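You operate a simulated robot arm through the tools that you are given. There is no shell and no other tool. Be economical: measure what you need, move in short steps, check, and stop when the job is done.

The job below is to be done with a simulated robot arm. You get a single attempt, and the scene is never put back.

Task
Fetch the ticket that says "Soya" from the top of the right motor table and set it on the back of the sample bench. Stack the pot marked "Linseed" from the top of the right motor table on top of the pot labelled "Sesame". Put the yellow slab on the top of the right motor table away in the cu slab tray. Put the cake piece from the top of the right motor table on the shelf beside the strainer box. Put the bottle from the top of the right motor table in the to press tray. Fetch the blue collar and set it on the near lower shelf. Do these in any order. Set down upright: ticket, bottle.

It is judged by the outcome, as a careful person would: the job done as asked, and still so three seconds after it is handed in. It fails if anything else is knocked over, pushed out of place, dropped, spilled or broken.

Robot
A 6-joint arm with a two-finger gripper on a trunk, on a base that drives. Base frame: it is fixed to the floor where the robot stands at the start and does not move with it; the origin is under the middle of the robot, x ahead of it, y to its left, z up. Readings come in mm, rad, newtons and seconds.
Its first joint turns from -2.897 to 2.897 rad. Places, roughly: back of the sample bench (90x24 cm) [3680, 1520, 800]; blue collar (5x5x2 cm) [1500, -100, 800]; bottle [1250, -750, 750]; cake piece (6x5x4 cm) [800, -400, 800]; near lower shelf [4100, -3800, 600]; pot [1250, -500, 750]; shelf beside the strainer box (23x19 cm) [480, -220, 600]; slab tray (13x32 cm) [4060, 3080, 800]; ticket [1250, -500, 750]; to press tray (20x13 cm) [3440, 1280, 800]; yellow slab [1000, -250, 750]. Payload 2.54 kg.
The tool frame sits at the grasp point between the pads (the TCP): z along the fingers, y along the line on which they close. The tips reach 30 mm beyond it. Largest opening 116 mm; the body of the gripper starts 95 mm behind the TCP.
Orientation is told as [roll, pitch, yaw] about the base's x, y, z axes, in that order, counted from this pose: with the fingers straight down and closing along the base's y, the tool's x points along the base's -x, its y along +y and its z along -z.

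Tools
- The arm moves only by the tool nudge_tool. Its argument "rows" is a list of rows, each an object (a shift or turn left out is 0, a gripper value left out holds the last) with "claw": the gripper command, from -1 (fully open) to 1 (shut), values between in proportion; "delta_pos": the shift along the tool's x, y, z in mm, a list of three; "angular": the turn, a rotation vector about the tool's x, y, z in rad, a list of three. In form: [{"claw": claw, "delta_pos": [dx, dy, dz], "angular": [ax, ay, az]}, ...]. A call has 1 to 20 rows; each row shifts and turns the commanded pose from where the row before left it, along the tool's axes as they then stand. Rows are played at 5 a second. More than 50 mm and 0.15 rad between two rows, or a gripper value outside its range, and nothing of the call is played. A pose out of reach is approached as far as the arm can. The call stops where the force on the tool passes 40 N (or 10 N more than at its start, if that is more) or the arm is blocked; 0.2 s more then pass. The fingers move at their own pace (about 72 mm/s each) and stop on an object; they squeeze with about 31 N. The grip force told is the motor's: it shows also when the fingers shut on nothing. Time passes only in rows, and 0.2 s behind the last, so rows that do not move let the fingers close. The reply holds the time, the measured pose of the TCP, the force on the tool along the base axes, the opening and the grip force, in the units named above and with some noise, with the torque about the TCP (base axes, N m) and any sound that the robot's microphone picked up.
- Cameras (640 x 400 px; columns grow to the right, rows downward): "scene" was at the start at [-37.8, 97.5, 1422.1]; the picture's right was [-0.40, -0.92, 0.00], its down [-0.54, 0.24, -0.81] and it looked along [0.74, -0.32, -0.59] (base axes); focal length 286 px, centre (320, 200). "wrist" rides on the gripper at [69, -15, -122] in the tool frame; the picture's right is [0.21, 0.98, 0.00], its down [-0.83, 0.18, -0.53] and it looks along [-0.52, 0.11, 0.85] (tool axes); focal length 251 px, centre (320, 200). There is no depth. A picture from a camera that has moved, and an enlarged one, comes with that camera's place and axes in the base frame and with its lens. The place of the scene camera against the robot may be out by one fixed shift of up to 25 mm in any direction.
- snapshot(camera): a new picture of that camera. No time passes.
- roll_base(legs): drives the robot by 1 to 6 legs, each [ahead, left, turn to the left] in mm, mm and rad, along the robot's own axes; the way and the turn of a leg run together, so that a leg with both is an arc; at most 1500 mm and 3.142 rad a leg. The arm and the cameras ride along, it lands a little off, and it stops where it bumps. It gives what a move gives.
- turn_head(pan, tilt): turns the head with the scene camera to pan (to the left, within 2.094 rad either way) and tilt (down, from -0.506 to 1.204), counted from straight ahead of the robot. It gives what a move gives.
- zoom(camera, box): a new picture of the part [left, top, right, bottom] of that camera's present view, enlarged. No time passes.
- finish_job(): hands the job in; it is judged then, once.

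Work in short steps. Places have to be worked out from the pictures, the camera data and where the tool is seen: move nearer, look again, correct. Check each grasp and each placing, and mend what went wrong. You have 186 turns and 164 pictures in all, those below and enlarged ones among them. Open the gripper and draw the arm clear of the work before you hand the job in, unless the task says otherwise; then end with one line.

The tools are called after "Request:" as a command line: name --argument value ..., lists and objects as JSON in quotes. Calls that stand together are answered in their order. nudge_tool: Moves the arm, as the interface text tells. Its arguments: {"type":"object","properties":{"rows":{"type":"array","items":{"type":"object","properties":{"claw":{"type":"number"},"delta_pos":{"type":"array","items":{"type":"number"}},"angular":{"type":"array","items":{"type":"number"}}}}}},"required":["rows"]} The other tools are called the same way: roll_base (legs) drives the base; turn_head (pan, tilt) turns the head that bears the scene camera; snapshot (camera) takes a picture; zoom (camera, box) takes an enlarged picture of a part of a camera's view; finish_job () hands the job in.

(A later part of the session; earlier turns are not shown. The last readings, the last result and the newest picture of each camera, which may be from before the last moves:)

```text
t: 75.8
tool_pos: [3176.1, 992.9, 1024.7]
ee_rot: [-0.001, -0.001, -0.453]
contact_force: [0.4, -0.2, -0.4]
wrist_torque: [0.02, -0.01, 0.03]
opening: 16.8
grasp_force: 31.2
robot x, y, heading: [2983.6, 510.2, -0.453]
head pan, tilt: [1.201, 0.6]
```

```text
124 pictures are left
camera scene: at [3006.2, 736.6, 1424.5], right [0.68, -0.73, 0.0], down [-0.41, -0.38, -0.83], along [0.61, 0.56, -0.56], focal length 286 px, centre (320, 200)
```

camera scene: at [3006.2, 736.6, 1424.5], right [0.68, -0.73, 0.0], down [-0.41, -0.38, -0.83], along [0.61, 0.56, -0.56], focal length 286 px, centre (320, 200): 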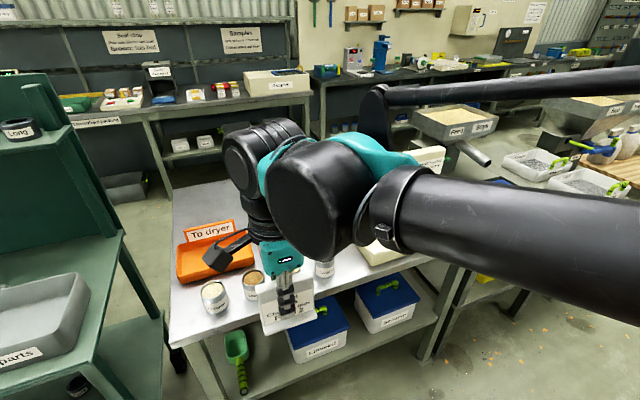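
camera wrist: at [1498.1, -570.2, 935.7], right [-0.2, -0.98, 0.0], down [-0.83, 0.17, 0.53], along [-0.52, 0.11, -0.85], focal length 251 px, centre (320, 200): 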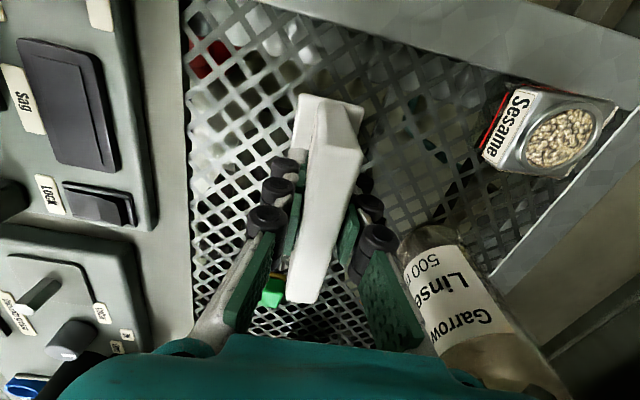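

The green "To press" tray and bench identified. Move closer, alongside the bench.

Request:
roll_base --legs '[[170, 330, 0]]'

Request:
turn_head --pan 1.5 --tilt 0.75

Request:
snapshot --camera "scene"

Request:
snapshot --camera "wrist"

```text
t: 78.1
tool_pos: [3473.3, 1213.2, 1024.0]
ee_rot: [0.001, 0.002, -0.455]
contact_force: [0.5, 0.0, -0.3]
wrist_torque: [0.0, 0.02, -0.01]
opening: 16.5
grasp_force: 31.0
robot x, y, heading: [3277.0, 730.0, -0.45]
head pan, tilt: [1.201, 0.6]
```

```text
t: 78.9
tool_pos: [3473.4, 1212.6, 1024.9]
ee_rot: [0.0, -0.001, -0.456]
contact_force: [0.0, -0.2, -0.9]
wrist_torque: [-0.01, 0.01, -0.01]
opening: 16.5
grasp_force: 31.5
robot x, y, heading: [3279.7, 733.6, -0.454]
head pan, tilt: [1.499, 0.75]
```

```text
123 pictures are left
camera scene: at [3280.0, 969.7, 1411.6], right [0.86, -0.5, 0.0], down [-0.34, -0.59, -0.73], along [0.37, 0.63, -0.68], focal length 286 px, centre (320, 200)
```

scene: 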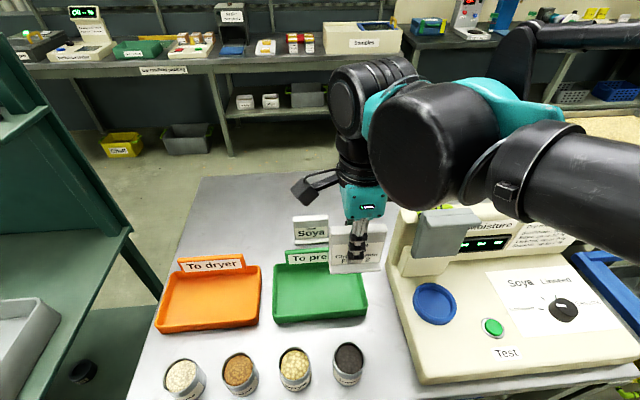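

```text
122 pictures are left
camera wrist: at [3404.8, 1230.8, 1146.8], right [0.24, 0.97, 0.0], down [0.82, -0.2, 0.53], along [0.52, -0.13, -0.85], focal length 251 px, centre (320, 200)
```

wrist: 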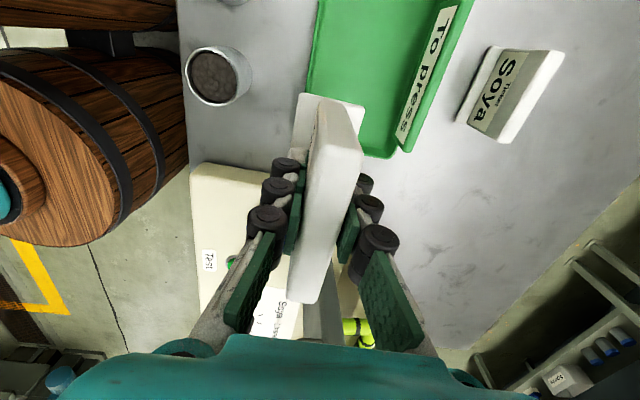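

Target spot on the back strip ≈(3655,1545), right-behind of the existing sample ticket. Move over there at height, then look.

Request:
nudge_tool --rows '[{"delta_pos": [-4, 47, 0]}, {"delta_pos": [-4, 47, 0]}, {"delta_pos": [-4, 47, 0]}, {"delta_pos": [-4, 47, 0]}, {"delta_pos": [0, 47, 10]}, {"delta_pos": [0, 47, 10]}, {"delta_pos": [0, 47, 10]}, {"delta_pos": [0, 47, 10]}]'

Request:
snapshot --camera "scene"

Request:
snapshot --camera "wrist"

```text
t: 80.7
tool_pos: [3634.9, 1474.7, 965.5]
ee_rot: [0.001, 0.0, -0.455]
contact_force: [-0.4, 0.6, -0.5]
wrist_torque: [-0.03, -0.02, -0.01]
opening: 16.9
grasp_force: 31.5
out of reach, approached as far as the arm can: row 7, 8
robot x, y, heading: [3278.5, 727.1, -0.46]
head pan, tilt: [1.499, 0.75]
```

```text
121 pictures are left
camera scene: at [3279.8, 969.8, 1411.6], right [0.86, -0.5, 0.0], down [-0.34, -0.59, -0.73], along [0.37, 0.63, -0.68], focal length 286 px, centre (320, 200)
```

scene: 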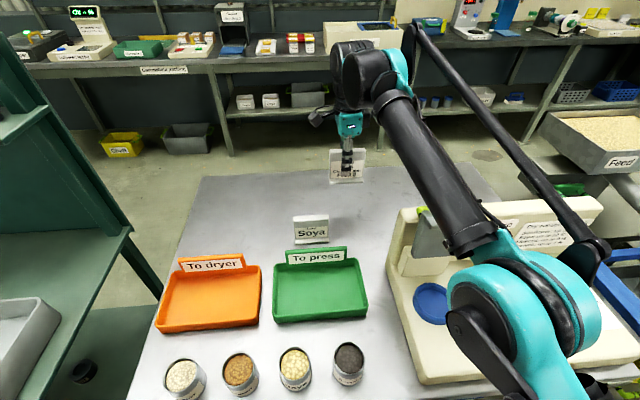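

```text
120 pictures are left
camera wrist: at [3566.8, 1492.6, 1087.6], right [0.24, 0.97, 0.0], down [0.82, -0.2, 0.53], along [0.52, -0.13, -0.85], focal length 251 px, centre (320, 200)
```

wrist: 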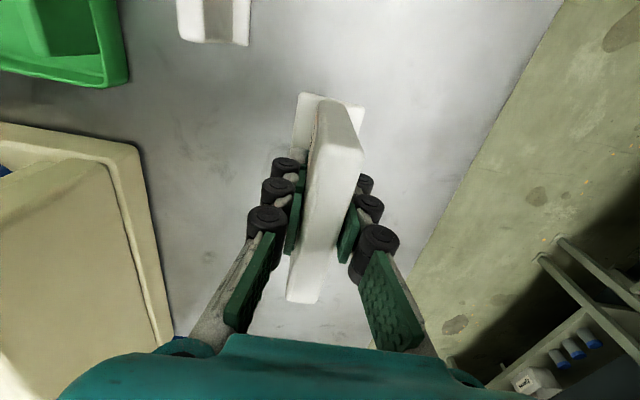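

Good spot on the clear back strip. Descend carefully.

Request:
nudge_tool --rows '[{"delta_pos": [0, 0, 25]}, {"delta_pos": [0, 0, 25]}, {"delta_pos": [0, 0, 15]}]'

Request:
zoom --camera "scene" --box '[260, 120, 420, 260]'

Request:
snapshot --camera "wrist"

```text
t: 81.5
tool_pos: [3636.8, 1476.1, 900.2]
ee_rot: [-0.002, 0.001, -0.455]
contact_force: [0.4, -0.8, -1.2]
wrist_torque: [0.0, 0.0, -0.01]
opening: 16.7
grasp_force: 31.1
robot x, y, heading: [3281.4, 728.2, -0.453]
head pan, tilt: [1.499, 0.75]
```

```text
2.86 times, centred on (340, 190) of scene
camera zoom: at [3280.0, 969.8, 1411.6], right [0.86, -0.5, 0.0], down [-0.34, -0.59, -0.73], along [0.37, 0.63, -0.68], focal length 818 px, centre (263, 229)
```

zoom: 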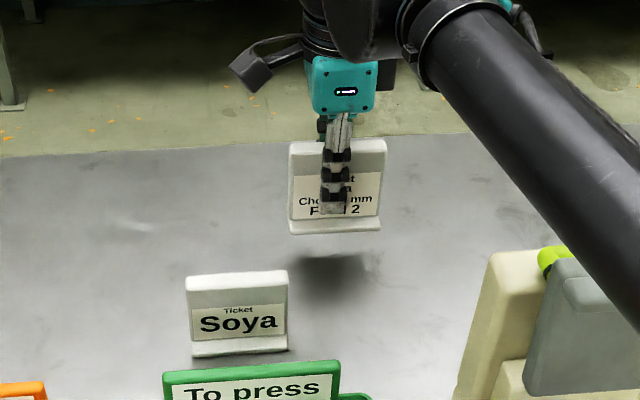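

```text
118 pictures are left
camera wrist: at [3568.1, 1493.7, 1021.7], right [0.24, 0.97, 0.0], down [0.82, -0.2, 0.53], along [0.52, -0.13, -0.85], focal length 251 px, centre (320, 200)
```

wrist: 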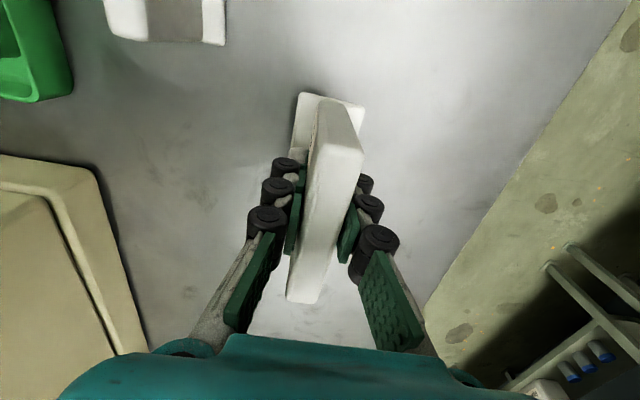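

Shift 25 mm further back and descend in small rows until contact.

Request:
nudge_tool --rows '[{"delta_pos": [0, 25, 0]}, {"delta_pos": [0, 0, 8]}, {"delta_pos": [0, 0, 6]}, {"delta_pos": [0, 0, 6]}, {"delta_pos": [0, 0, 5]}, {"delta_pos": [0, 0, 5]}, {"delta_pos": [0, 0, 5]}, {"delta_pos": [0, 0, 5]}]'

Request:
zoom --camera "scene" --box '[260, 120, 420, 260]'

```text
t: 83.3
tool_pos: [3645.6, 1493.1, 857.9]
ee_rot: [0.0, -0.001, -0.453]
contact_force: [-0.1, -0.5, -1.0]
wrist_torque: [-0.02, 0.01, 0.0]
opening: 16.8
grasp_force: 30.7
out of reach, approached as far as the arm can: row 1
robot x, y, heading: [3280.9, 729.3, -0.45]
head pan, tilt: [1.499, 0.75]
```

```text
2.86 times, centred on (340, 190) of scene
camera zoom: at [3280.0, 969.8, 1411.6], right [0.86, -0.5, 0.0], down [-0.34, -0.59, -0.73], along [0.37, 0.63, -0.68], focal length 818 px, centre (263, 229)
```

zoom: 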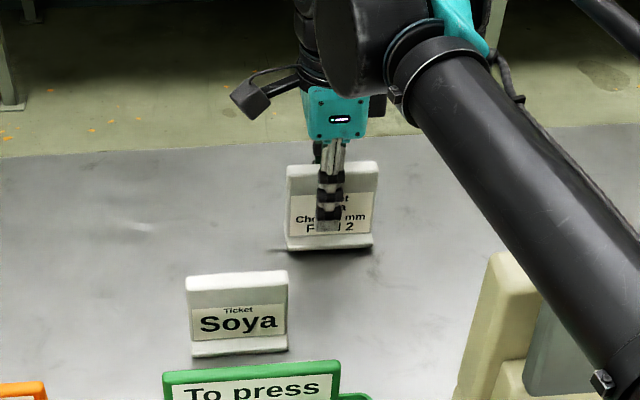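

Nearly touching (shadow gap small); continue in 4 mm rows.

Request:
nudge_tool --rows '[{"delta_pos": [0, 0, 4]}, {"delta_pos": [0, 0, 4]}, {"delta_pos": [0, 0, 3]}]'

Request:
zoom --camera "scene" --box '[290, 160, 390, 230]'

```text
t: 84.1
tool_pos: [3646.2, 1492.6, 849.0]
ee_rot: [0.001, -0.001, -0.454]
contact_force: [1.1, 8.4, 34.8]
wrist_torque: [0.26, -0.07, 0.03]
opening: 16.8
grasp_force: 31.2
robot x, y, heading: [3279.8, 729.0, -0.457]
head pan, tilt: [1.499, 0.75]
```

```text
5.71 times, centred on (340, 195) of scene
camera zoom: at [3279.4, 968.9, 1411.8], right [0.86, -0.5, 0.0], down [-0.34, -0.59, -0.73], along [0.37, 0.63, -0.68], focal length 1635 px, centre (206, 229)
```

zoom: 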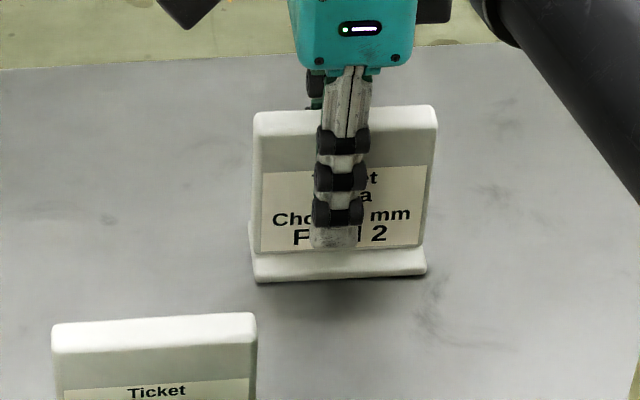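

Contact. Relieve 2 mm, open slowly, and lift.

Request:
nudge_tool --rows '[{"delta_pos": [0, 0, -2]}, {"claw": 0.5}, {"claw": 0.2}, {"claw": 0.0}, {"delta_pos": [0, 0, -20]}, {"delta_pos": [0, 0, -40]}, {"delta_pos": [0, 0, -45]}, {"delta_pos": [0, -20, -40]}]'

Request:
snapshot --camera "scene"

```text
t: 85.9
tool_pos: [3632.5, 1450.9, 967.9]
ee_rot: [0.002, 0.001, -0.456]
contact_force: [0.0, -0.2, 1.1]
wrist_torque: [0.0, 0.03, 0.01]
opening: 58.0
grasp_force: 0.0
out of reach, approached as far as the arm can: row 6, 7
robot x, y, heading: [3278.5, 726.8, -0.451]
head pan, tilt: [1.499, 0.75]
```

```text
115 pictures are left
camera scene: at [3278.5, 966.8, 1412.2], right [0.86, -0.5, 0.0], down [-0.34, -0.59, -0.73], along [0.37, 0.63, -0.68], focal length 286 px, centre (320, 200)
```

scene: 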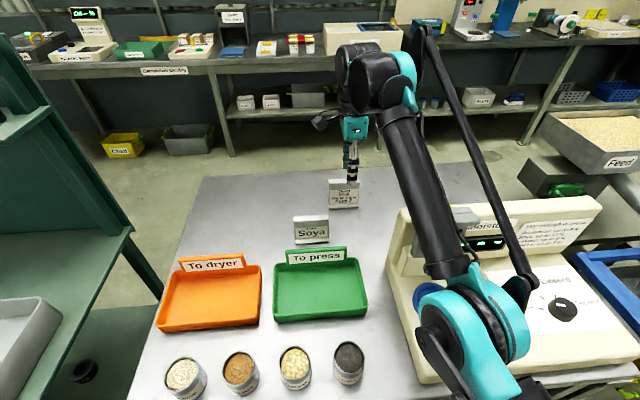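

Ticket stands upright on the back strip. Retract the arm high and drive toward the lane at the table's east end (left side to the table).

Request:
nudge_tool --rows '[{"delta_pos": [0, -47, 0], "claw": -1}, {"delta_pos": [0, -47, 0]}, {"delta_pos": [0, -47, -14]}, {"delta_pos": [0, -47, -14]}, {"delta_pos": [0, -47, -14]}, {"delta_pos": [0, -47, -14]}, {"delta_pos": [0, -47, -14]}, {"delta_pos": [0, -47, -14]}, {"delta_pos": [0, -40, -14]}]'

Request:
zoom --camera "scene" --box '[260, 140, 420, 260]'

Request:
roll_base --legs '[[-100, -250, 0], [-822, -320, 0], [0, 0, 1.592]]'

Request:
turn_head --pan 2.0 --tilt 0.7

Request:
snapshot --camera "scene"

```text
t: 87.9
tool_pos: [3475.4, 1326.0, 1093.3]
ee_rot: [-0.005, -0.001, -0.456]
contact_force: [0.4, -0.1, -1.1]
wrist_torque: [0.01, 0.1, -0.03]
opening: 116.3
grasp_force: 0.1
out of reach, approached as far as the arm can: row 1, 2, 3, 4, 5, 6, 7, 8, 9
robot x, y, heading: [3279.4, 729.5, -0.456]
head pan, tilt: [1.499, 0.75]
```

```text
3.33 times, centred on (340, 200) of scene
camera zoom: at [3280.3, 969.7, 1411.6], right [0.86, -0.5, 0.0], down [-0.34, -0.59, -0.73], along [0.37, 0.63, -0.68], focal length 954 px, centre (253, 200)
```

zoom: 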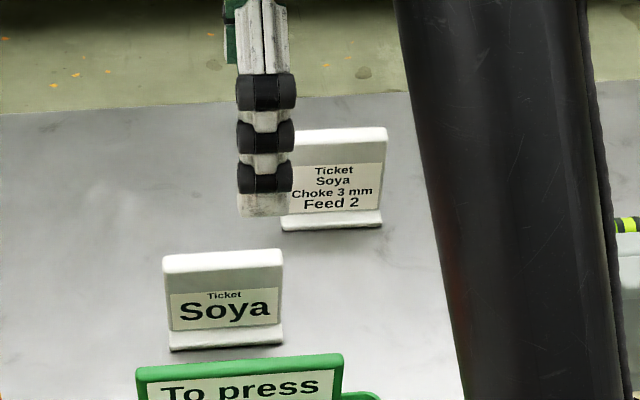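

```text
t: 98.0
tool_pos: [1591.1, 792.6, 1091.8]
ee_rot: [-0.003, -0.001, 1.151]
contact_force: [0.0, -0.1, 0.1]
wrist_torque: [0.01, 0.01, 0.01]
opening: 115.9
grasp_force: 0.1
robot x, y, heading: [2194.1, 617.2, 1.156]
head pan, tilt: [1.499, 0.75]
```

```text
t: 99.0
tool_pos: [1591.7, 793.3, 1093.0]
ee_rot: [-0.002, -0.002, 1.153]
contact_force: [-0.1, -0.6, -0.2]
wrist_torque: [-0.02, 0.0, 0.0]
opening: 115.8
grasp_force: 0.0
robot x, y, heading: [2197.9, 614.0, 1.155]
head pan, tilt: [2.0, 0.7]
```

```text
113 pictures are left
camera scene: at [1928.3, 550.6, 1415.8], right [-0.01, 1.0, 0.0], down [0.64, 0.01, -0.76], along [-0.76, -0.01, -0.64], focal length 286 px, centre (320, 200)
```

scene: 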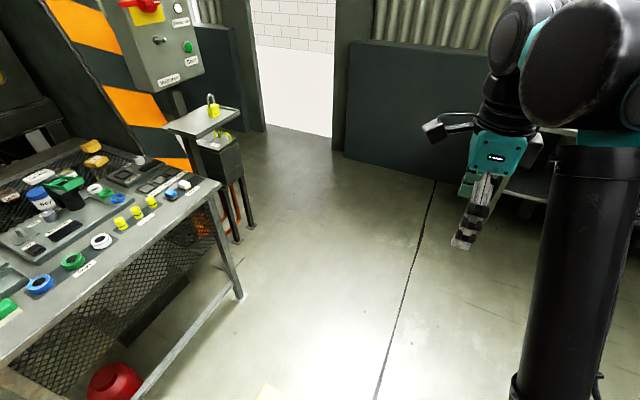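

The arm is still at radius ~630; retract more before entering the lane.

Request:
nudge_tool --rows '[{"delta_pos": [0, -47, 0]}, {"delta_pos": [0, -47, 0]}, {"delta_pos": [0, -47, 0]}, {"delta_pos": [0, -47, 0]}, {"delta_pos": [0, -47, 0]}, {}]'

```text
t: 100.3
tool_pos: [1601.5, 679.4, 1092.1]
ee_rot: [-0.006, -0.002, 1.15]
contact_force: [-0.6, 0.5, 0.2]
wrist_torque: [0.01, -0.01, 0.02]
opening: 116.2
grasp_force: 0.0
out of reach, approached as far as the arm can: row 1, 2, 3, 4, 5
robot x, y, heading: [2199.9, 614.9, 1.154]
head pan, tilt: [2.0, 0.7]
```

Likely a wrist joint limit. Rotate the tool +1.5 rad to align with the arm direction, then retract.

Request:
nudge_tool --rows '[{"angular": [0, 0, -0.15]}, {"angular": [0, 0, -0.15]}, {"angular": [0, 0, -0.15]}, {"angular": [0, 0, -0.15]}, {"angular": [0, 0, -0.15]}, {"angular": [0, 0, -0.15]}, {"angular": [0, 0, -0.15]}, {"angular": [0, 0, -0.15]}, {"angular": [0, 0, -0.15]}, {"angular": [0, 0, -0.15]}]'

```text
t: 102.5
tool_pos: [1601.5, 678.2, 1092.6]
ee_rot: [-0.001, 0.002, 2.655]
contact_force: [-0.5, 0.0, -0.5]
wrist_torque: [0.0, 0.02, -0.02]
opening: 116.1
grasp_force: 0.2
robot x, y, heading: [2195.9, 619.9, 1.152]
head pan, tilt: [2.0, 0.7]
```

Request:
nudge_tool --rows '[{"delta_pos": [45, 0, 0]}, {"delta_pos": [45, 0, 0]}, {"delta_pos": [45, 0, 0]}, {"delta_pos": [45, 0, 0]}, {}]'

Request:
roll_base --legs '[[-413, -220, 0]]'

Request:
turn_head --pan 2.0 --tilt 0.9

Request:
snapshot --camera "scene"

```text
t: 103.8
tool_pos: [1631.4, 560.4, 1091.9]
ee_rot: [-0.005, 0.007, 2.652]
contact_force: [-0.4, -0.2, 0.1]
wrist_torque: [0.02, 0.01, 0.03]
opening: 116.1
grasp_force: 0.1
out of reach, approached as far as the arm can: row 1, 2, 3, 4
robot x, y, heading: [2196.3, 614.6, 1.149]
head pan, tilt: [2.0, 0.7]
```

```text
t: 106.5
tool_pos: [1664.2, 93.1, 1091.3]
ee_rot: [-0.005, 0.007, 2.656]
contact_force: [0.7, 0.0, -0.6]
wrist_torque: [0.0, -0.01, -0.03]
opening: 116.0
grasp_force: 0.0
robot x, y, heading: [2230.0, 152.0, 1.16]
head pan, tilt: [2.0, 0.7]
```

```text
t: 107.3
tool_pos: [1665.0, 92.3, 1091.9]
ee_rot: [-0.005, 0.007, 2.656]
contact_force: [-0.8, -0.3, 0.0]
wrist_torque: [0.0, 0.0, -0.02]
opening: 116.0
grasp_force: 0.0
robot x, y, heading: [2232.1, 154.7, 1.156]
head pan, tilt: [2.0, 0.901]
```

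```text
112 pictures are left
camera scene: at [1971.4, 84.7, 1399.7], right [-0.02, 1.0, 0.0], down [0.78, 0.01, -0.62], along [-0.62, -0.01, -0.78], focal length 286 px, centre (320, 200)
```

scene: 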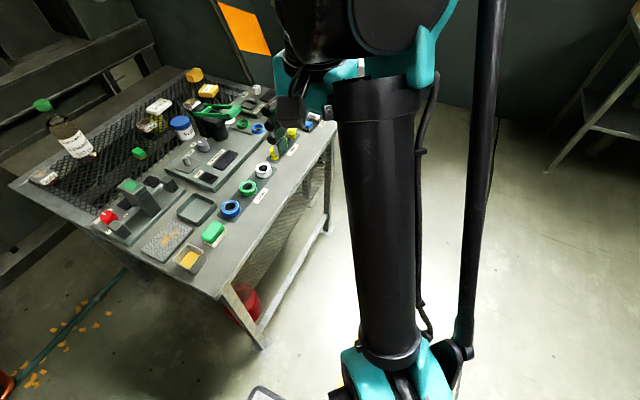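

Reverse into the lane between the table and press line, watching for blockage.

Request:
roll_base --legs '[[0, 0, -0.018], [-450, 0, 0]]'

Request:
turn_head --pan 1.9 --tilt 0.9

Request:
snapshot --camera "scene"

Request:
snapshot --camera "wrist"

```text
t: 110.3
tool_pos: [1474.9, -309.8, 1091.9]
ee_rot: [-0.006, 0.006, 2.638]
contact_force: [0.1, -0.5, -0.8]
wrist_torque: [-0.01, -0.01, -0.02]
opening: 116.0
grasp_force: 0.0
robot x, y, heading: [2042.9, -257.1, 1.145]
head pan, tilt: [2.0, 0.901]
```

```text
t: 111.0
tool_pos: [1474.5, -310.1, 1093.2]
ee_rot: [-0.006, 0.007, 2.639]
contact_force: [0.4, -0.6, -0.2]
wrist_torque: [0.0, -0.01, -0.03]
opening: 115.9
grasp_force: 0.0
robot x, y, heading: [2043.4, -261.3, 1.139]
head pan, tilt: [1.901, 0.901]
```

```text
111 pictures are left
camera scene: at [1781.8, -315.2, 1399.7], right [0.1, 0.99, 0.0], down [0.78, -0.08, -0.62], along [-0.62, 0.06, -0.78], focal length 286 px, centre (320, 200)
```

scene: 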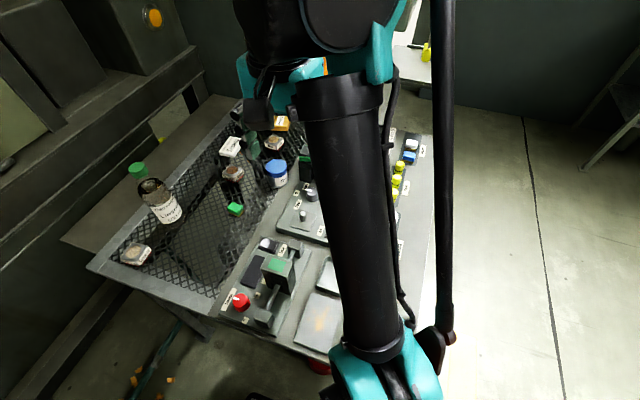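

```text
110 pictures are left
camera wrist: at [1541.8, -328.7, 1214.9], right [-0.28, -0.96, 0.0], down [-0.82, 0.24, 0.53], along [-0.51, 0.15, -0.85], focal length 251 px, centre (320, 200)
```

wrist: 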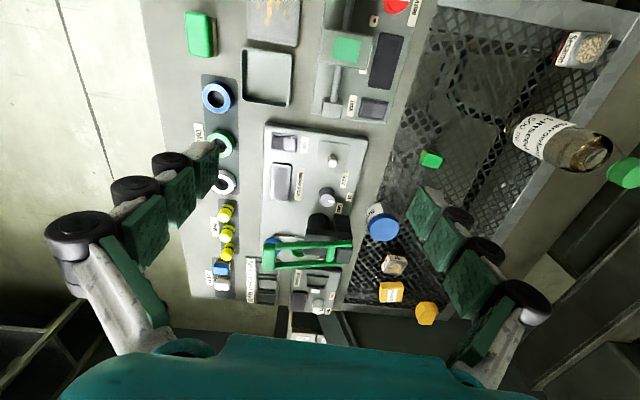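

Reverse another 330 mm.

Request:
roll_base --legs '[[-330, 0, 0]]'

Request:
turn_head --pan 1.7 --tilt 0.9

Request:
snapshot --camera "scene"

Request:
snapshot --camera "wrist"

```text
t: 113.2
tool_pos: [1336.1, -610.4, 1091.9]
ee_rot: [-0.006, 0.007, 2.64]
contact_force: [0.0, 0.3, -0.6]
wrist_torque: [0.02, 0.0, -0.01]
opening: 115.9
grasp_force: 0.0
robot x, y, heading: [1899.9, -558.5, 1.136]
head pan, tilt: [1.901, 0.901]
```

```text
t: 113.9
tool_pos: [1337.1, -611.1, 1091.7]
ee_rot: [-0.006, 0.007, 2.64]
contact_force: [0.6, 0.1, 0.4]
wrist_torque: [-0.01, 0.04, -0.02]
opening: 116.1
grasp_force: 0.0
robot x, y, heading: [1906.8, -560.8, 1.139]
head pan, tilt: [1.7, 0.901]
```

```text
109 pictures are left
camera scene: at [1647.0, -601.1, 1399.7], right [0.3, 0.96, 0.0], down [0.75, -0.23, -0.62], along [-0.59, 0.18, -0.78], focal length 286 px, centre (320, 200)
```

scene: 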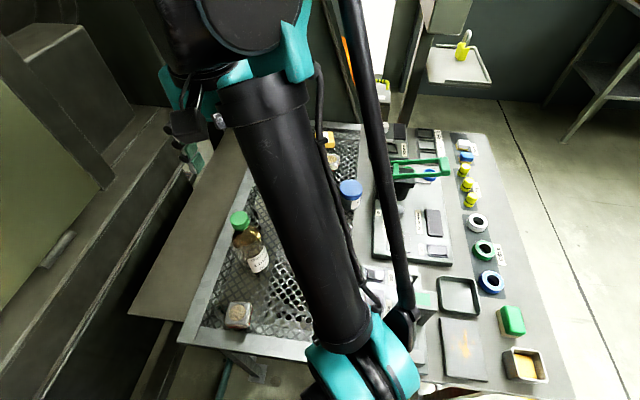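

```text
108 pictures are left
camera wrist: at [1404.0, -629.4, 1214.9], right [-0.28, -0.96, 0.0], down [-0.82, 0.24, 0.53], along [-0.51, 0.15, -0.85], focal length 251 px, centre (320, 200)
```

wrist: 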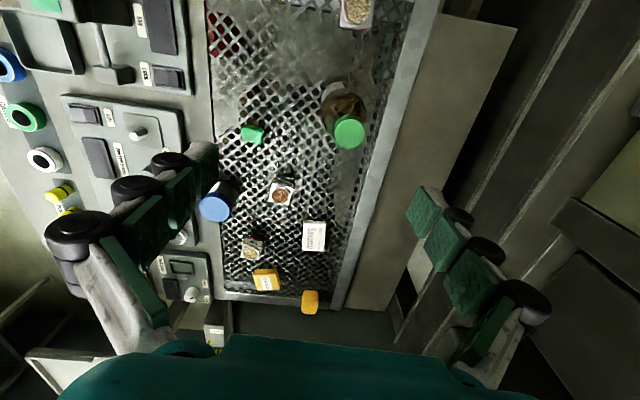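

Bottle ≈(1316,-639), Linseed pot ≈(1182,-487). First move above the Linseed pot and look.

Request:
nudge_tool --rows '[{"delta_pos": [-45, -8, 0]}, {"delta_pos": [-45, -8, 0]}, {"delta_pos": [-45, -8, 0]}, {"delta_pos": [-45, -8, 20]}, {"delta_pos": [-15, -1, 45]}, {"delta_pos": [0, 0, 45]}, {"delta_pos": [0, 0, 45]}]'

Request:
snapshot --camera "wrist"

```text
t: 115.5
tool_pos: [1158.3, -491.6, 952.6]
ee_rot: [-0.006, 0.006, 2.64]
contact_force: [-0.8, 1.0, 0.2]
wrist_torque: [0.0, 0.01, 0.03]
opening: 115.9
grasp_force: 0.0
out of reach, approached as far as the arm can: row 7
robot x, y, heading: [1903.8, -554.7, 1.142]
head pan, tilt: [1.7, 0.901]
```

```text
107 pictures are left
camera wrist: at [1225.2, -510.9, 1074.4], right [-0.28, -0.96, 0.0], down [-0.82, 0.24, 0.53], along [-0.5, 0.15, -0.85], focal length 251 px, centre (320, 200)
```

wrist: 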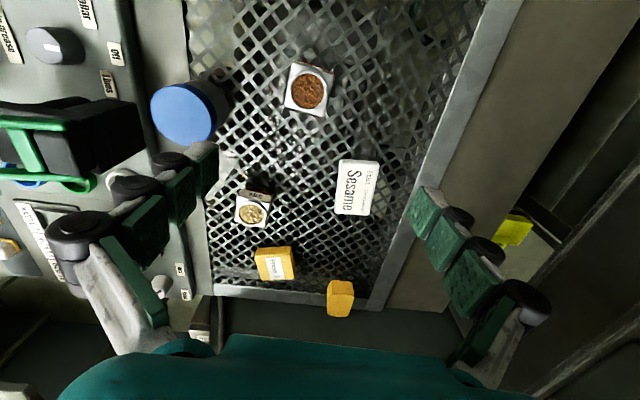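

Request:
zoom --camera "wrist" --box '[250, 40, 370, 140]'

```text
4.00 times, centred on (310, 90) of wrist
camera zoom: at [1225.2, -510.9, 1074.4], right [-0.28, -0.96, 0.0], down [-0.82, 0.24, 0.53], along [-0.5, 0.15, -0.85], focal length 1006 px, centre (360, 640)
```

zoom: 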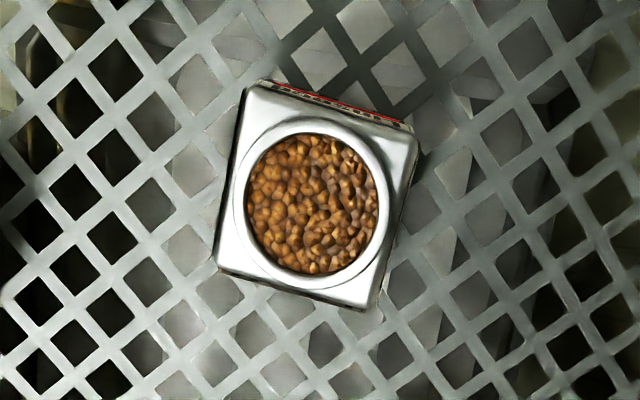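

Pot top centre ≈(1189,-487), 44 mm square, aligned with the gripper within ~2°. Align and descend to z≈795.

Request:
nudge_tool --rows '[{"delta_pos": [25, -19, 0], "claw": -0.4}, {"delta_pos": [0, 0, 40]}, {"delta_pos": [0, 0, 40]}, {"delta_pos": [0, 0, 40]}, {"delta_pos": [0, 0, 35]}]'

Request:
snapshot --camera "wrist"

```text
t: 116.7
tool_pos: [1110.5, -495.8, 834.8]
ee_rot: [-0.007, 0.009, 2.642]
contact_force: [-0.1, -0.2, 0.3]
wrist_torque: [-0.01, -0.02, 0.04]
opening: 81.1
grasp_force: 0.0
out of reach, approached as far as the arm can: row 1, 2, 3, 4, 5
robot x, y, heading: [1905.6, -554.2, 1.14]
head pan, tilt: [1.7, 0.901]
```

```text
105 pictures are left
camera wrist: at [1176.8, -515.0, 957.4], right [-0.28, -0.96, 0.0], down [-0.82, 0.24, 0.53], along [-0.5, 0.15, -0.85], focal length 251 px, centre (320, 200)
```

wrist: 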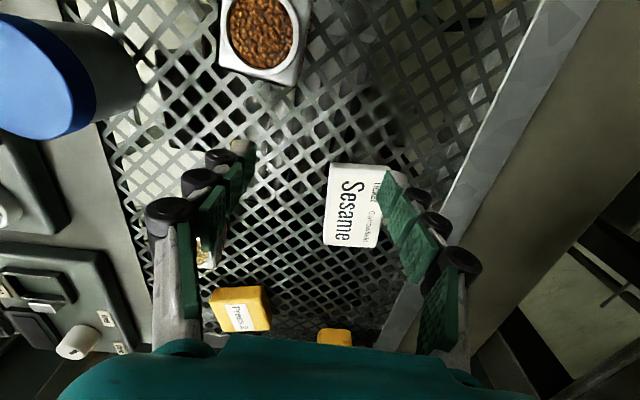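

The arm behaves as if at a joint limit. Test small moves to learn which directions are free.

Request:
nudge_tool --rows '[{"delta_pos": [0, 0, -45]}, {"delta_pos": [0, 0, -45]}, {"delta_pos": [0, 0, -45]}]'

Request:
nudge_tool --rows '[{"delta_pos": [40, 0, 0]}, {"delta_pos": [40, 0, 0]}]'

Request:
turn_head --pan 1.3 --tilt 0.5

Request:
snapshot --camera "scene"

```text
t: 117.5
tool_pos: [1139.0, -492.1, 951.8]
ee_rot: [-0.005, 0.007, 2.64]
contact_force: [-0.3, -0.2, -0.8]
wrist_torque: [-0.03, -0.05, 0.0]
opening: 81.0
grasp_force: 0.1
out of reach, approached as far as the arm can: row 1, 2, 3
robot x, y, heading: [1903.1, -561.1, 1.137]
head pan, tilt: [1.7, 0.901]
```

```text
t: 118.1
tool_pos: [1208.7, -531.2, 951.1]
ee_rot: [-0.005, 0.008, 2.641]
contact_force: [-0.3, 1.4, -0.1]
wrist_torque: [-0.02, -0.04, 0.02]
opening: 81.1
grasp_force: 0.1
robot x, y, heading: [1907.1, -561.4, 1.137]
head pan, tilt: [1.7, 0.901]
```

```text
t: 119.0
tool_pos: [1208.8, -532.6, 951.0]
ee_rot: [-0.004, 0.008, 2.64]
contact_force: [-1.3, 0.5, 0.5]
wrist_torque: [-0.05, 0.01, 0.0]
opening: 81.3
grasp_force: 0.1
robot x, y, heading: [1905.3, -562.6, 1.144]
head pan, tilt: [1.3, 0.499]
```

```text
104 pictures are left
camera scene: at [1649.6, -564.8, 1433.5], right [0.64, 0.77, 0.0], down [0.37, -0.31, -0.88], along [-0.67, 0.56, -0.48], focal length 286 px, centre (320, 200)
```

scene: 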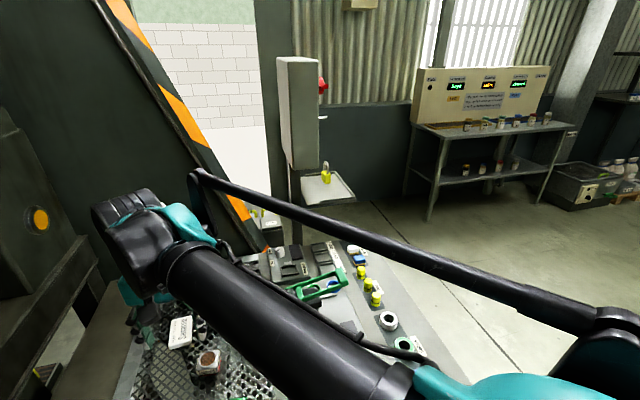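

The commanded pose had run outside reach; now it's in sync (no flag). Align above the pot and descend again.

Request:
nudge_tool --rows '[{"delta_pos": [-38, -30, 0]}, {"delta_pos": [0, 0, 40]}, {"delta_pos": [0, 0, 40]}, {"delta_pos": [0, 0, 40]}, {"delta_pos": [0, 0, 25]}]'

Request:
snapshot --camera "wrist"

```text
t: 120.2
tool_pos: [1189.8, -484.4, 809.2]
ee_rot: [-0.004, 0.008, 2.64]
contact_force: [-0.4, 0.1, -0.3]
wrist_torque: [-0.01, -0.01, -0.02]
opening: 81.1
grasp_force: 0.1
robot x, y, heading: [1899.8, -557.5, 1.139]
head pan, tilt: [1.3, 0.499]
```

```text
103 pictures are left
camera wrist: at [1257.1, -503.4, 931.1], right [-0.28, -0.96, 0.0], down [-0.82, 0.24, 0.53], along [-0.51, 0.15, -0.85], focal length 251 px, centre (320, 200)
```

wrist: 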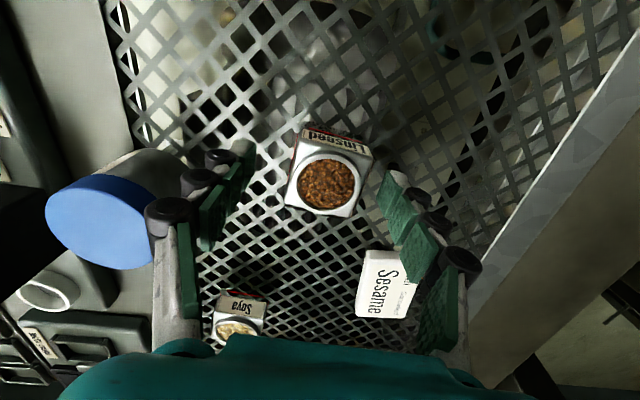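

Well aligned. Descend to z≈777 and close.

Request:
nudge_tool --rows '[{"delta_pos": [-6, 3, 12]}, {"delta_pos": [0, 0, 10]}, {"delta_pos": [0, 0, 9]}, {"claw": 0.1}, {"claw": 0.3}, {"claw": 1}, {}, {}]'

Request:
snapshot --camera "wrist"

```text
t: 121.1
tool_pos: [1183.4, -486.4, 784.0]
ee_rot: [-0.004, 0.001, 2.642]
contact_force: [-8.5, 0.6, 71.1]
wrist_torque: [-1.01, 0.81, 0.16]
opening: 80.7
grasp_force: 36.6
robot x, y, heading: [1903.4, -560.1, 1.143]
head pan, tilt: [1.3, 0.499]
stopped in row 4: the force on the tool passed its limit at 48 N (the readings are from after the stop); the commanded pose is now the measured one
```

```text
102 pictures are left
camera wrist: at [1251.4, -504.2, 906.0], right [-0.28, -0.96, 0.0], down [-0.81, 0.24, 0.53], along [-0.51, 0.15, -0.85], focal length 251 px, centre (320, 200)
```

wrist: 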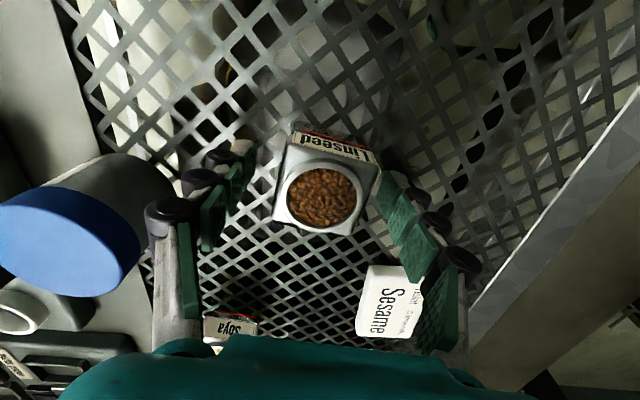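

Tips touched the mesh at TCP z 784. Raise ~4 mm and close.

Request:
nudge_tool --rows '[{"delta_pos": [0, 0, -5]}, {"claw": 0.0}, {"claw": 0.2}, {"claw": 1}, {}, {}]'

Request:
snapshot --camera "wrist"

```text
t: 121.9
tool_pos: [1182.8, -487.7, 789.5]
ee_rot: [0.0, 0.002, 2.643]
contact_force: [-1.7, -1.7, 43.4]
wrist_torque: [-0.19, -0.29, -0.07]
opening: 43.4
grasp_force: 41.6
robot x, y, heading: [1902.5, -560.6, 1.14]
head pan, tilt: [1.3, 0.499]
stopped in row 3: the force on the tool passed its limit at 88 N (the readings are from after the stop); the commanded pose is now the measured one
```

```text
101 pictures are left
camera wrist: at [1250.9, -506.7, 911.7], right [-0.28, -0.96, 0.0], down [-0.81, 0.24, 0.53], along [-0.51, 0.15, -0.85], focal length 251 px, centre (320, 200)
```

wrist: 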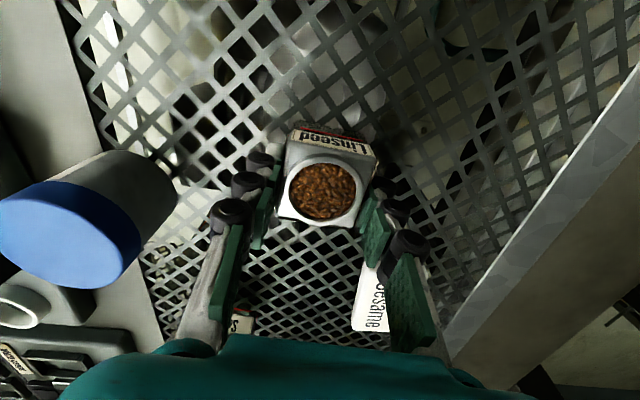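

Fingers are on the pot (43.4 mm). Continue closing while relieving upward.

Request:
nudge_tool --rows '[{"delta_pos": [0, 0, -4], "claw": 1}, {"claw": 1}, {}, {}]'

```text
t: 122.9
tool_pos: [1182.3, -487.3, 789.6]
ee_rot: [-0.003, 0.003, 2.643]
contact_force: [0.3, -0.1, -0.4]
wrist_torque: [0.02, 0.02, 0.0]
opening: 43.4
grasp_force: 31.2
robot x, y, heading: [1904.9, -557.7, 1.143]
head pan, tilt: [1.3, 0.499]
```

Pot held. Lift to z≈930 and travel around the front of the bottle to near the Sesame pot.

Request:
nudge_tool --rows '[{"delta_pos": [0, 0, -35]}, {"delta_pos": [0, 0, -35]}, {"delta_pos": [0, 0, -35]}, {"delta_pos": [0, 0, -35]}, {"delta_pos": [-3, -45, 0]}, {"delta_pos": [-3, -45, 0]}, {"delta_pos": [44, -3, 0]}, {"delta_pos": [44, -3, 0]}, {"delta_pos": [44, -3, 0]}, {"delta_pos": [44, -2, 0]}, {"delta_pos": [34, 26, 0]}, {"delta_pos": [34, 26, 0]}]'

Request:
snapshot --camera "wrist"

Request:
turn_head --pan 2.0 --tilt 0.9

Request:
snapshot --camera "scene"

```text
t: 125.5
tool_pos: [1416.3, -558.2, 930.3]
ee_rot: [-0.002, 0.004, 2.64]
contact_force: [0.4, 0.5, -0.9]
wrist_torque: [0.02, 0.0, 0.02]
opening: 43.1
grasp_force: 30.9
robot x, y, heading: [1903.3, -558.8, 1.141]
head pan, tilt: [1.3, 0.499]
```

```text
100 pictures are left
camera wrist: at [1482.6, -577.0, 1053.5], right [-0.28, -0.96, 0.0], down [-0.81, 0.24, 0.53], along [-0.51, 0.15, -0.85], focal length 251 px, centre (320, 200)
```

wrist: 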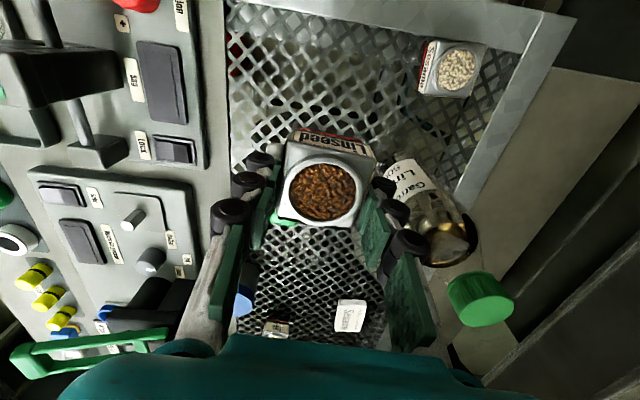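

```text
t: 126.6
tool_pos: [1414.9, -557.7, 930.9]
ee_rot: [-0.001, 0.004, 2.642]
contact_force: [-0.2, 0.7, -1.4]
wrist_torque: [0.02, 0.01, 0.01]
opening: 43.0
grasp_force: 31.3
robot x, y, heading: [1904.1, -560.1, 1.149]
head pan, tilt: [2.0, 0.901]
```

```text
99 pictures are left
camera scene: at [1643.5, -623.5, 1399.7], right [0.0, 1.0, 0.0], down [0.78, 0.0, -0.62], along [-0.62, 0.0, -0.78], focal length 286 px, centre (320, 200)
```

scene: 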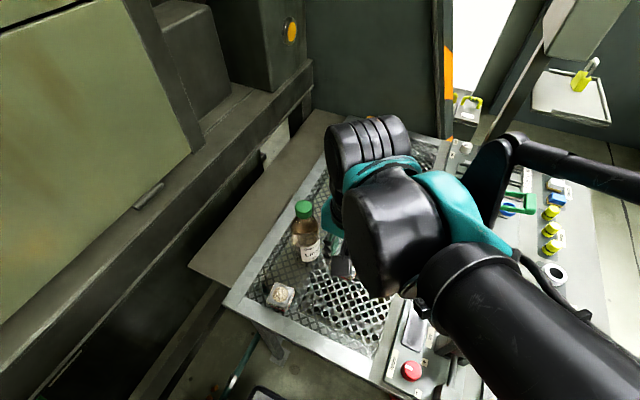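

Request:
zoom --camera "wrist" --box '[396, 20, 516, 120]'

```text
4.00 times, centred on (456, 70) of wrist
camera zoom: at [1482.2, -576.9, 1053.5], right [-0.28, -0.96, 0.0], down [-0.81, 0.24, 0.53], along [-0.51, 0.15, -0.85], focal length 1006 px, centre (-224, 720)
```

zoom: 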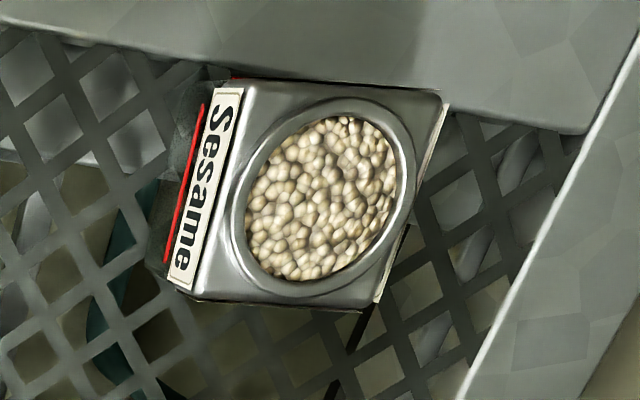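

Sesame pot centre ≈(1424,-693), rotated ~9° from the held pot. Rotate, move over it, lower to z≈860 and look.

Request:
nudge_tool --rows '[{"angular": [0, 0, -0.15]}, {"delta_pos": [20, 41, 0]}, {"delta_pos": [20, 41, 0]}, {"delta_pos": [18.6, 40, 0]}, {"delta_pos": [0, 0, 35]}, {"delta_pos": [0, 0, 35]}]'

Request:
snapshot --camera "wrist"

Request:
zoom --camera "scene" --box '[230, 190, 390, 320]'

```text
t: 128.0
tool_pos: [1427.9, -692.0, 860.4]
ee_rot: [0.002, 0.006, 2.792]
contact_force: [0.0, 0.4, -1.5]
wrist_torque: [0.0, 0.01, 0.01]
opening: 43.2
grasp_force: 31.1
robot x, y, heading: [1904.6, -562.9, 1.144]
head pan, tilt: [2.0, 0.901]
```

```text
97 pictures are left
camera wrist: at [1497.3, -700.8, 982.5], right [-0.13, -0.99, 0.0], down [-0.84, 0.12, 0.53], along [-0.53, 0.07, -0.85], focal length 251 px, centre (320, 200)
```

wrist: 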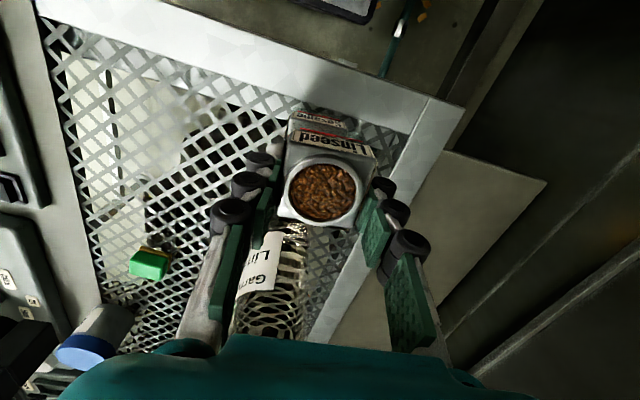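

```text
3.08 times, centred on (310, 255) of scene
camera zoom: at [1643.0, -621.1, 1399.7], right [0.0, 1.0, 0.0], down [0.78, 0.0, -0.62], along [-0.62, 0.0, -0.78], focal length 880 px, centre (351, 31)
```

zoom: 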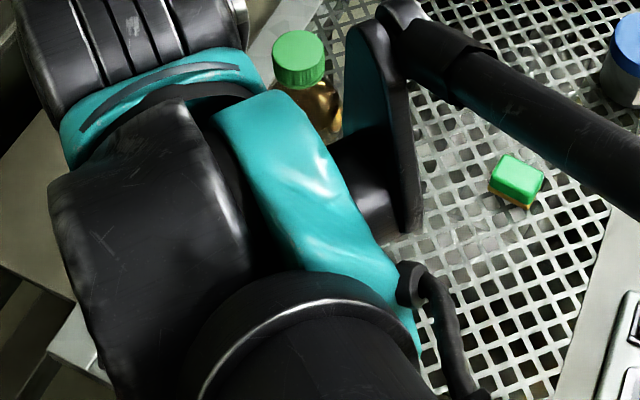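

Request:
zoom --camera "wrist" --box '[250, 90, 400, 240]'

```text
2.67 times, centred on (325, 165) of wrist
camera zoom: at [1497.3, -700.8, 982.5], right [-0.13, -0.99, 0.0], down [-0.84, 0.12, 0.53], along [-0.53, 0.07, -0.85], focal length 670 px, centre (307, 293)
```

zoom: 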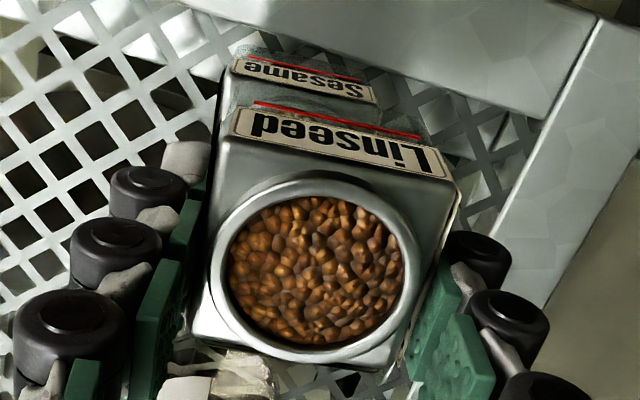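

Alignment within ~5 mm. Tweak and lower to contact.

Request:
nudge_tool --rows '[{"delta_pos": [-2, -4, 12]}, {"delta_pos": [0, 0, 12]}, {"delta_pos": [0, 0, 5]}]'

Request:
zoom --camera "wrist" --box '[250, 70, 400, 240]'

```text
t: 128.8
tool_pos: [1426.6, -689.8, 836.3]
ee_rot: [0.0, 0.004, 2.794]
contact_force: [2.2, -2.6, 12.7]
wrist_torque: [0.14, -0.15, -0.07]
opening: 43.0
grasp_force: 31.2
robot x, y, heading: [1902.6, -557.7, 1.149]
head pan, tilt: [2.0, 0.901]
stopped in row 3: the force on the tool passed its limit at 57 N (the readings are from after the stop); the commanded pose is now the measured one
```

```text
2.35 times, centred on (325, 155) of wrist
camera zoom: at [1497.8, -698.2, 957.6], right [-0.13, -0.99, 0.0], down [-0.84, 0.11, 0.53], along [-0.53, 0.07, -0.85], focal length 592 px, centre (308, 306)
```

zoom: 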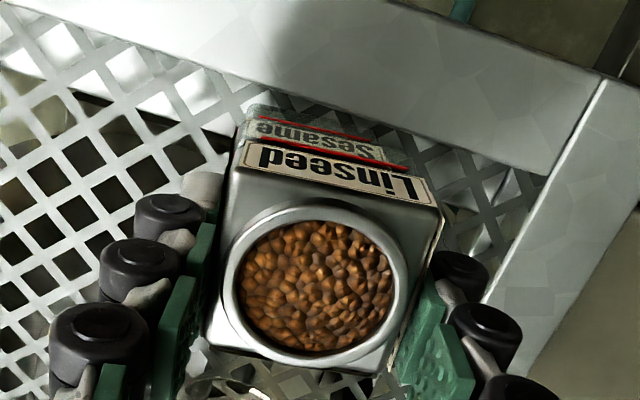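

Contact (Sesame top ≈800). Small recentre: raise 5, shift, lower gently, release.

Request:
nudge_tool --rows '[{"delta_pos": [0, 0, -5]}, {"delta_pos": [-6, -2.5, 0]}, {"delta_pos": [0, 0, 2.5]}, {"delta_pos": [0, 0, 2]}]'

Request:
zoom --camera "wrist" --box '[250, 70, 400, 240]'

```text
t: 129.8
tool_pos: [1423.4, -685.4, 835.6]
ee_rot: [-0.002, 0.005, 2.792]
contact_force: [-1.3, -0.3, 8.7]
wrist_torque: [0.12, 0.0, 0.0]
opening: 42.8
grasp_force: 30.9
robot x, y, heading: [1900.1, -560.1, 1.14]
head pan, tilt: [2.0, 0.901]
```

```text
2.35 times, centred on (325, 155) of wrist
camera zoom: at [1493.0, -693.6, 957.6], right [-0.13, -0.99, 0.0], down [-0.84, 0.11, 0.53], along [-0.53, 0.07, -0.85], focal length 592 px, centre (308, 306)
```

zoom: 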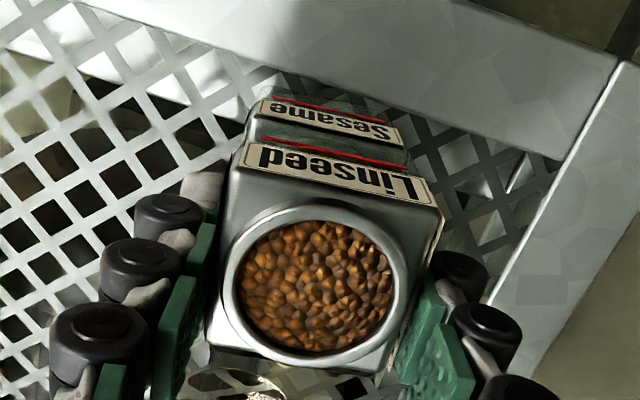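

Light contact, well centred. Release and lift.

Request:
nudge_tool --rows '[{"claw": 0.1}, {"claw": -0.1}, {"claw": -0.3}, {"delta_pos": [0, 0, -15]}, {"delta_pos": [0, 0, -40]}, {"delta_pos": [0, 0, -45]}, {"delta_pos": [0, 0, -45]}]'

Request:
snapshot --camera "wrist"

```text
t: 131.4
tool_pos: [1421.9, -686.6, 980.3]
ee_rot: [0.002, 0.003, 2.793]
contact_force: [-1.0, -0.4, 0.7]
wrist_torque: [0.02, 0.0, 0.0]
opening: 75.8
grasp_force: 0.1
robot x, y, heading: [1907.4, -561.2, 1.139]
head pan, tilt: [2.0, 0.901]
```

```text
92 pictures are left
camera wrist: at [1491.6, -694.3, 1103.4], right [-0.13, -0.99, 0.0], down [-0.84, 0.11, 0.53], along [-0.53, 0.07, -0.85], focal length 251 px, centre (320, 200)
```

wrist: 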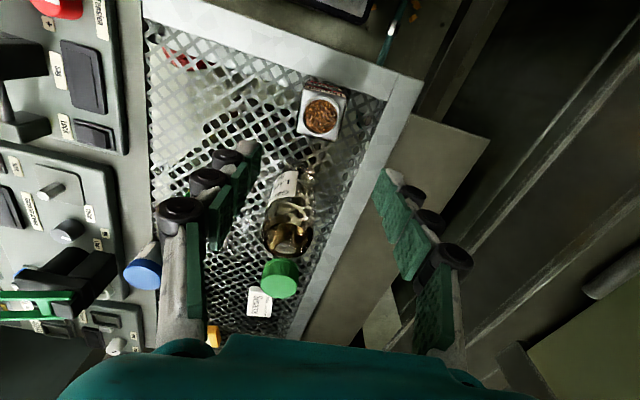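

Pots stacked. Now over to the bottle, high with the gripper open.

Request:
nudge_tool --rows '[{"delta_pos": [0, 0, -45], "claw": -1}, {"delta_pos": [-40, -3, 0]}, {"delta_pos": [-40, -3, 0]}, {"delta_pos": [-36, -3, 0]}, {}]'

Request:
snapshot --camera "wrist"

Request:
zoom --camera "scene" --box '[200, 180, 400, 320]'

```text
t: 132.6
tool_pos: [1316.6, -638.0, 1027.1]
ee_rot: [0.0, 0.003, 2.793]
contact_force: [-0.7, 0.2, -0.1]
wrist_torque: [-0.02, 0.03, -0.02]
opening: 116.1
grasp_force: 0.0
robot x, y, heading: [1901.3, -559.2, 1.14]
head pan, tilt: [2.0, 0.901]
```

```text
91 pictures are left
camera wrist: at [1386.5, -646.1, 1149.5], right [-0.13, -0.99, 0.0], down [-0.84, 0.11, 0.53], along [-0.53, 0.07, -0.85], focal length 251 px, centre (320, 200)
```

wrist: 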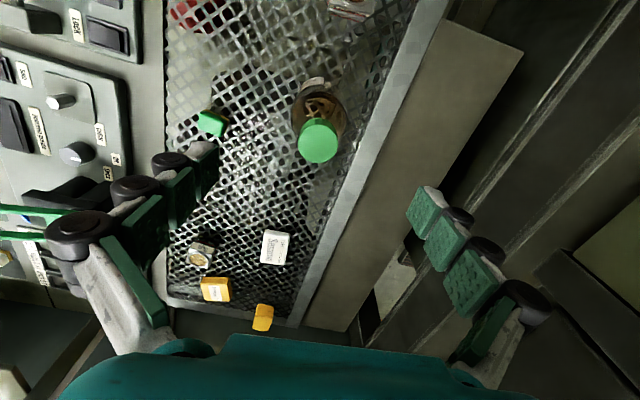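

```text
2.86 times, centred on (300, 250) of scene
camera zoom: at [1643.7, -623.6, 1399.7], right [0.0, 1.0, 0.0], down [0.78, 0.0, -0.62], along [-0.62, 0.0, -0.78], focal length 818 px, centre (377, 57)
```

zoom: 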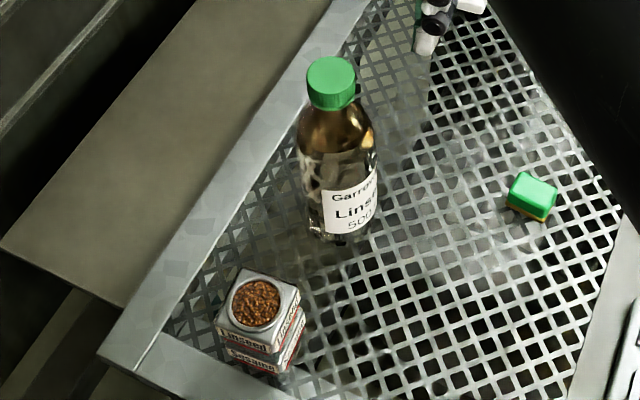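

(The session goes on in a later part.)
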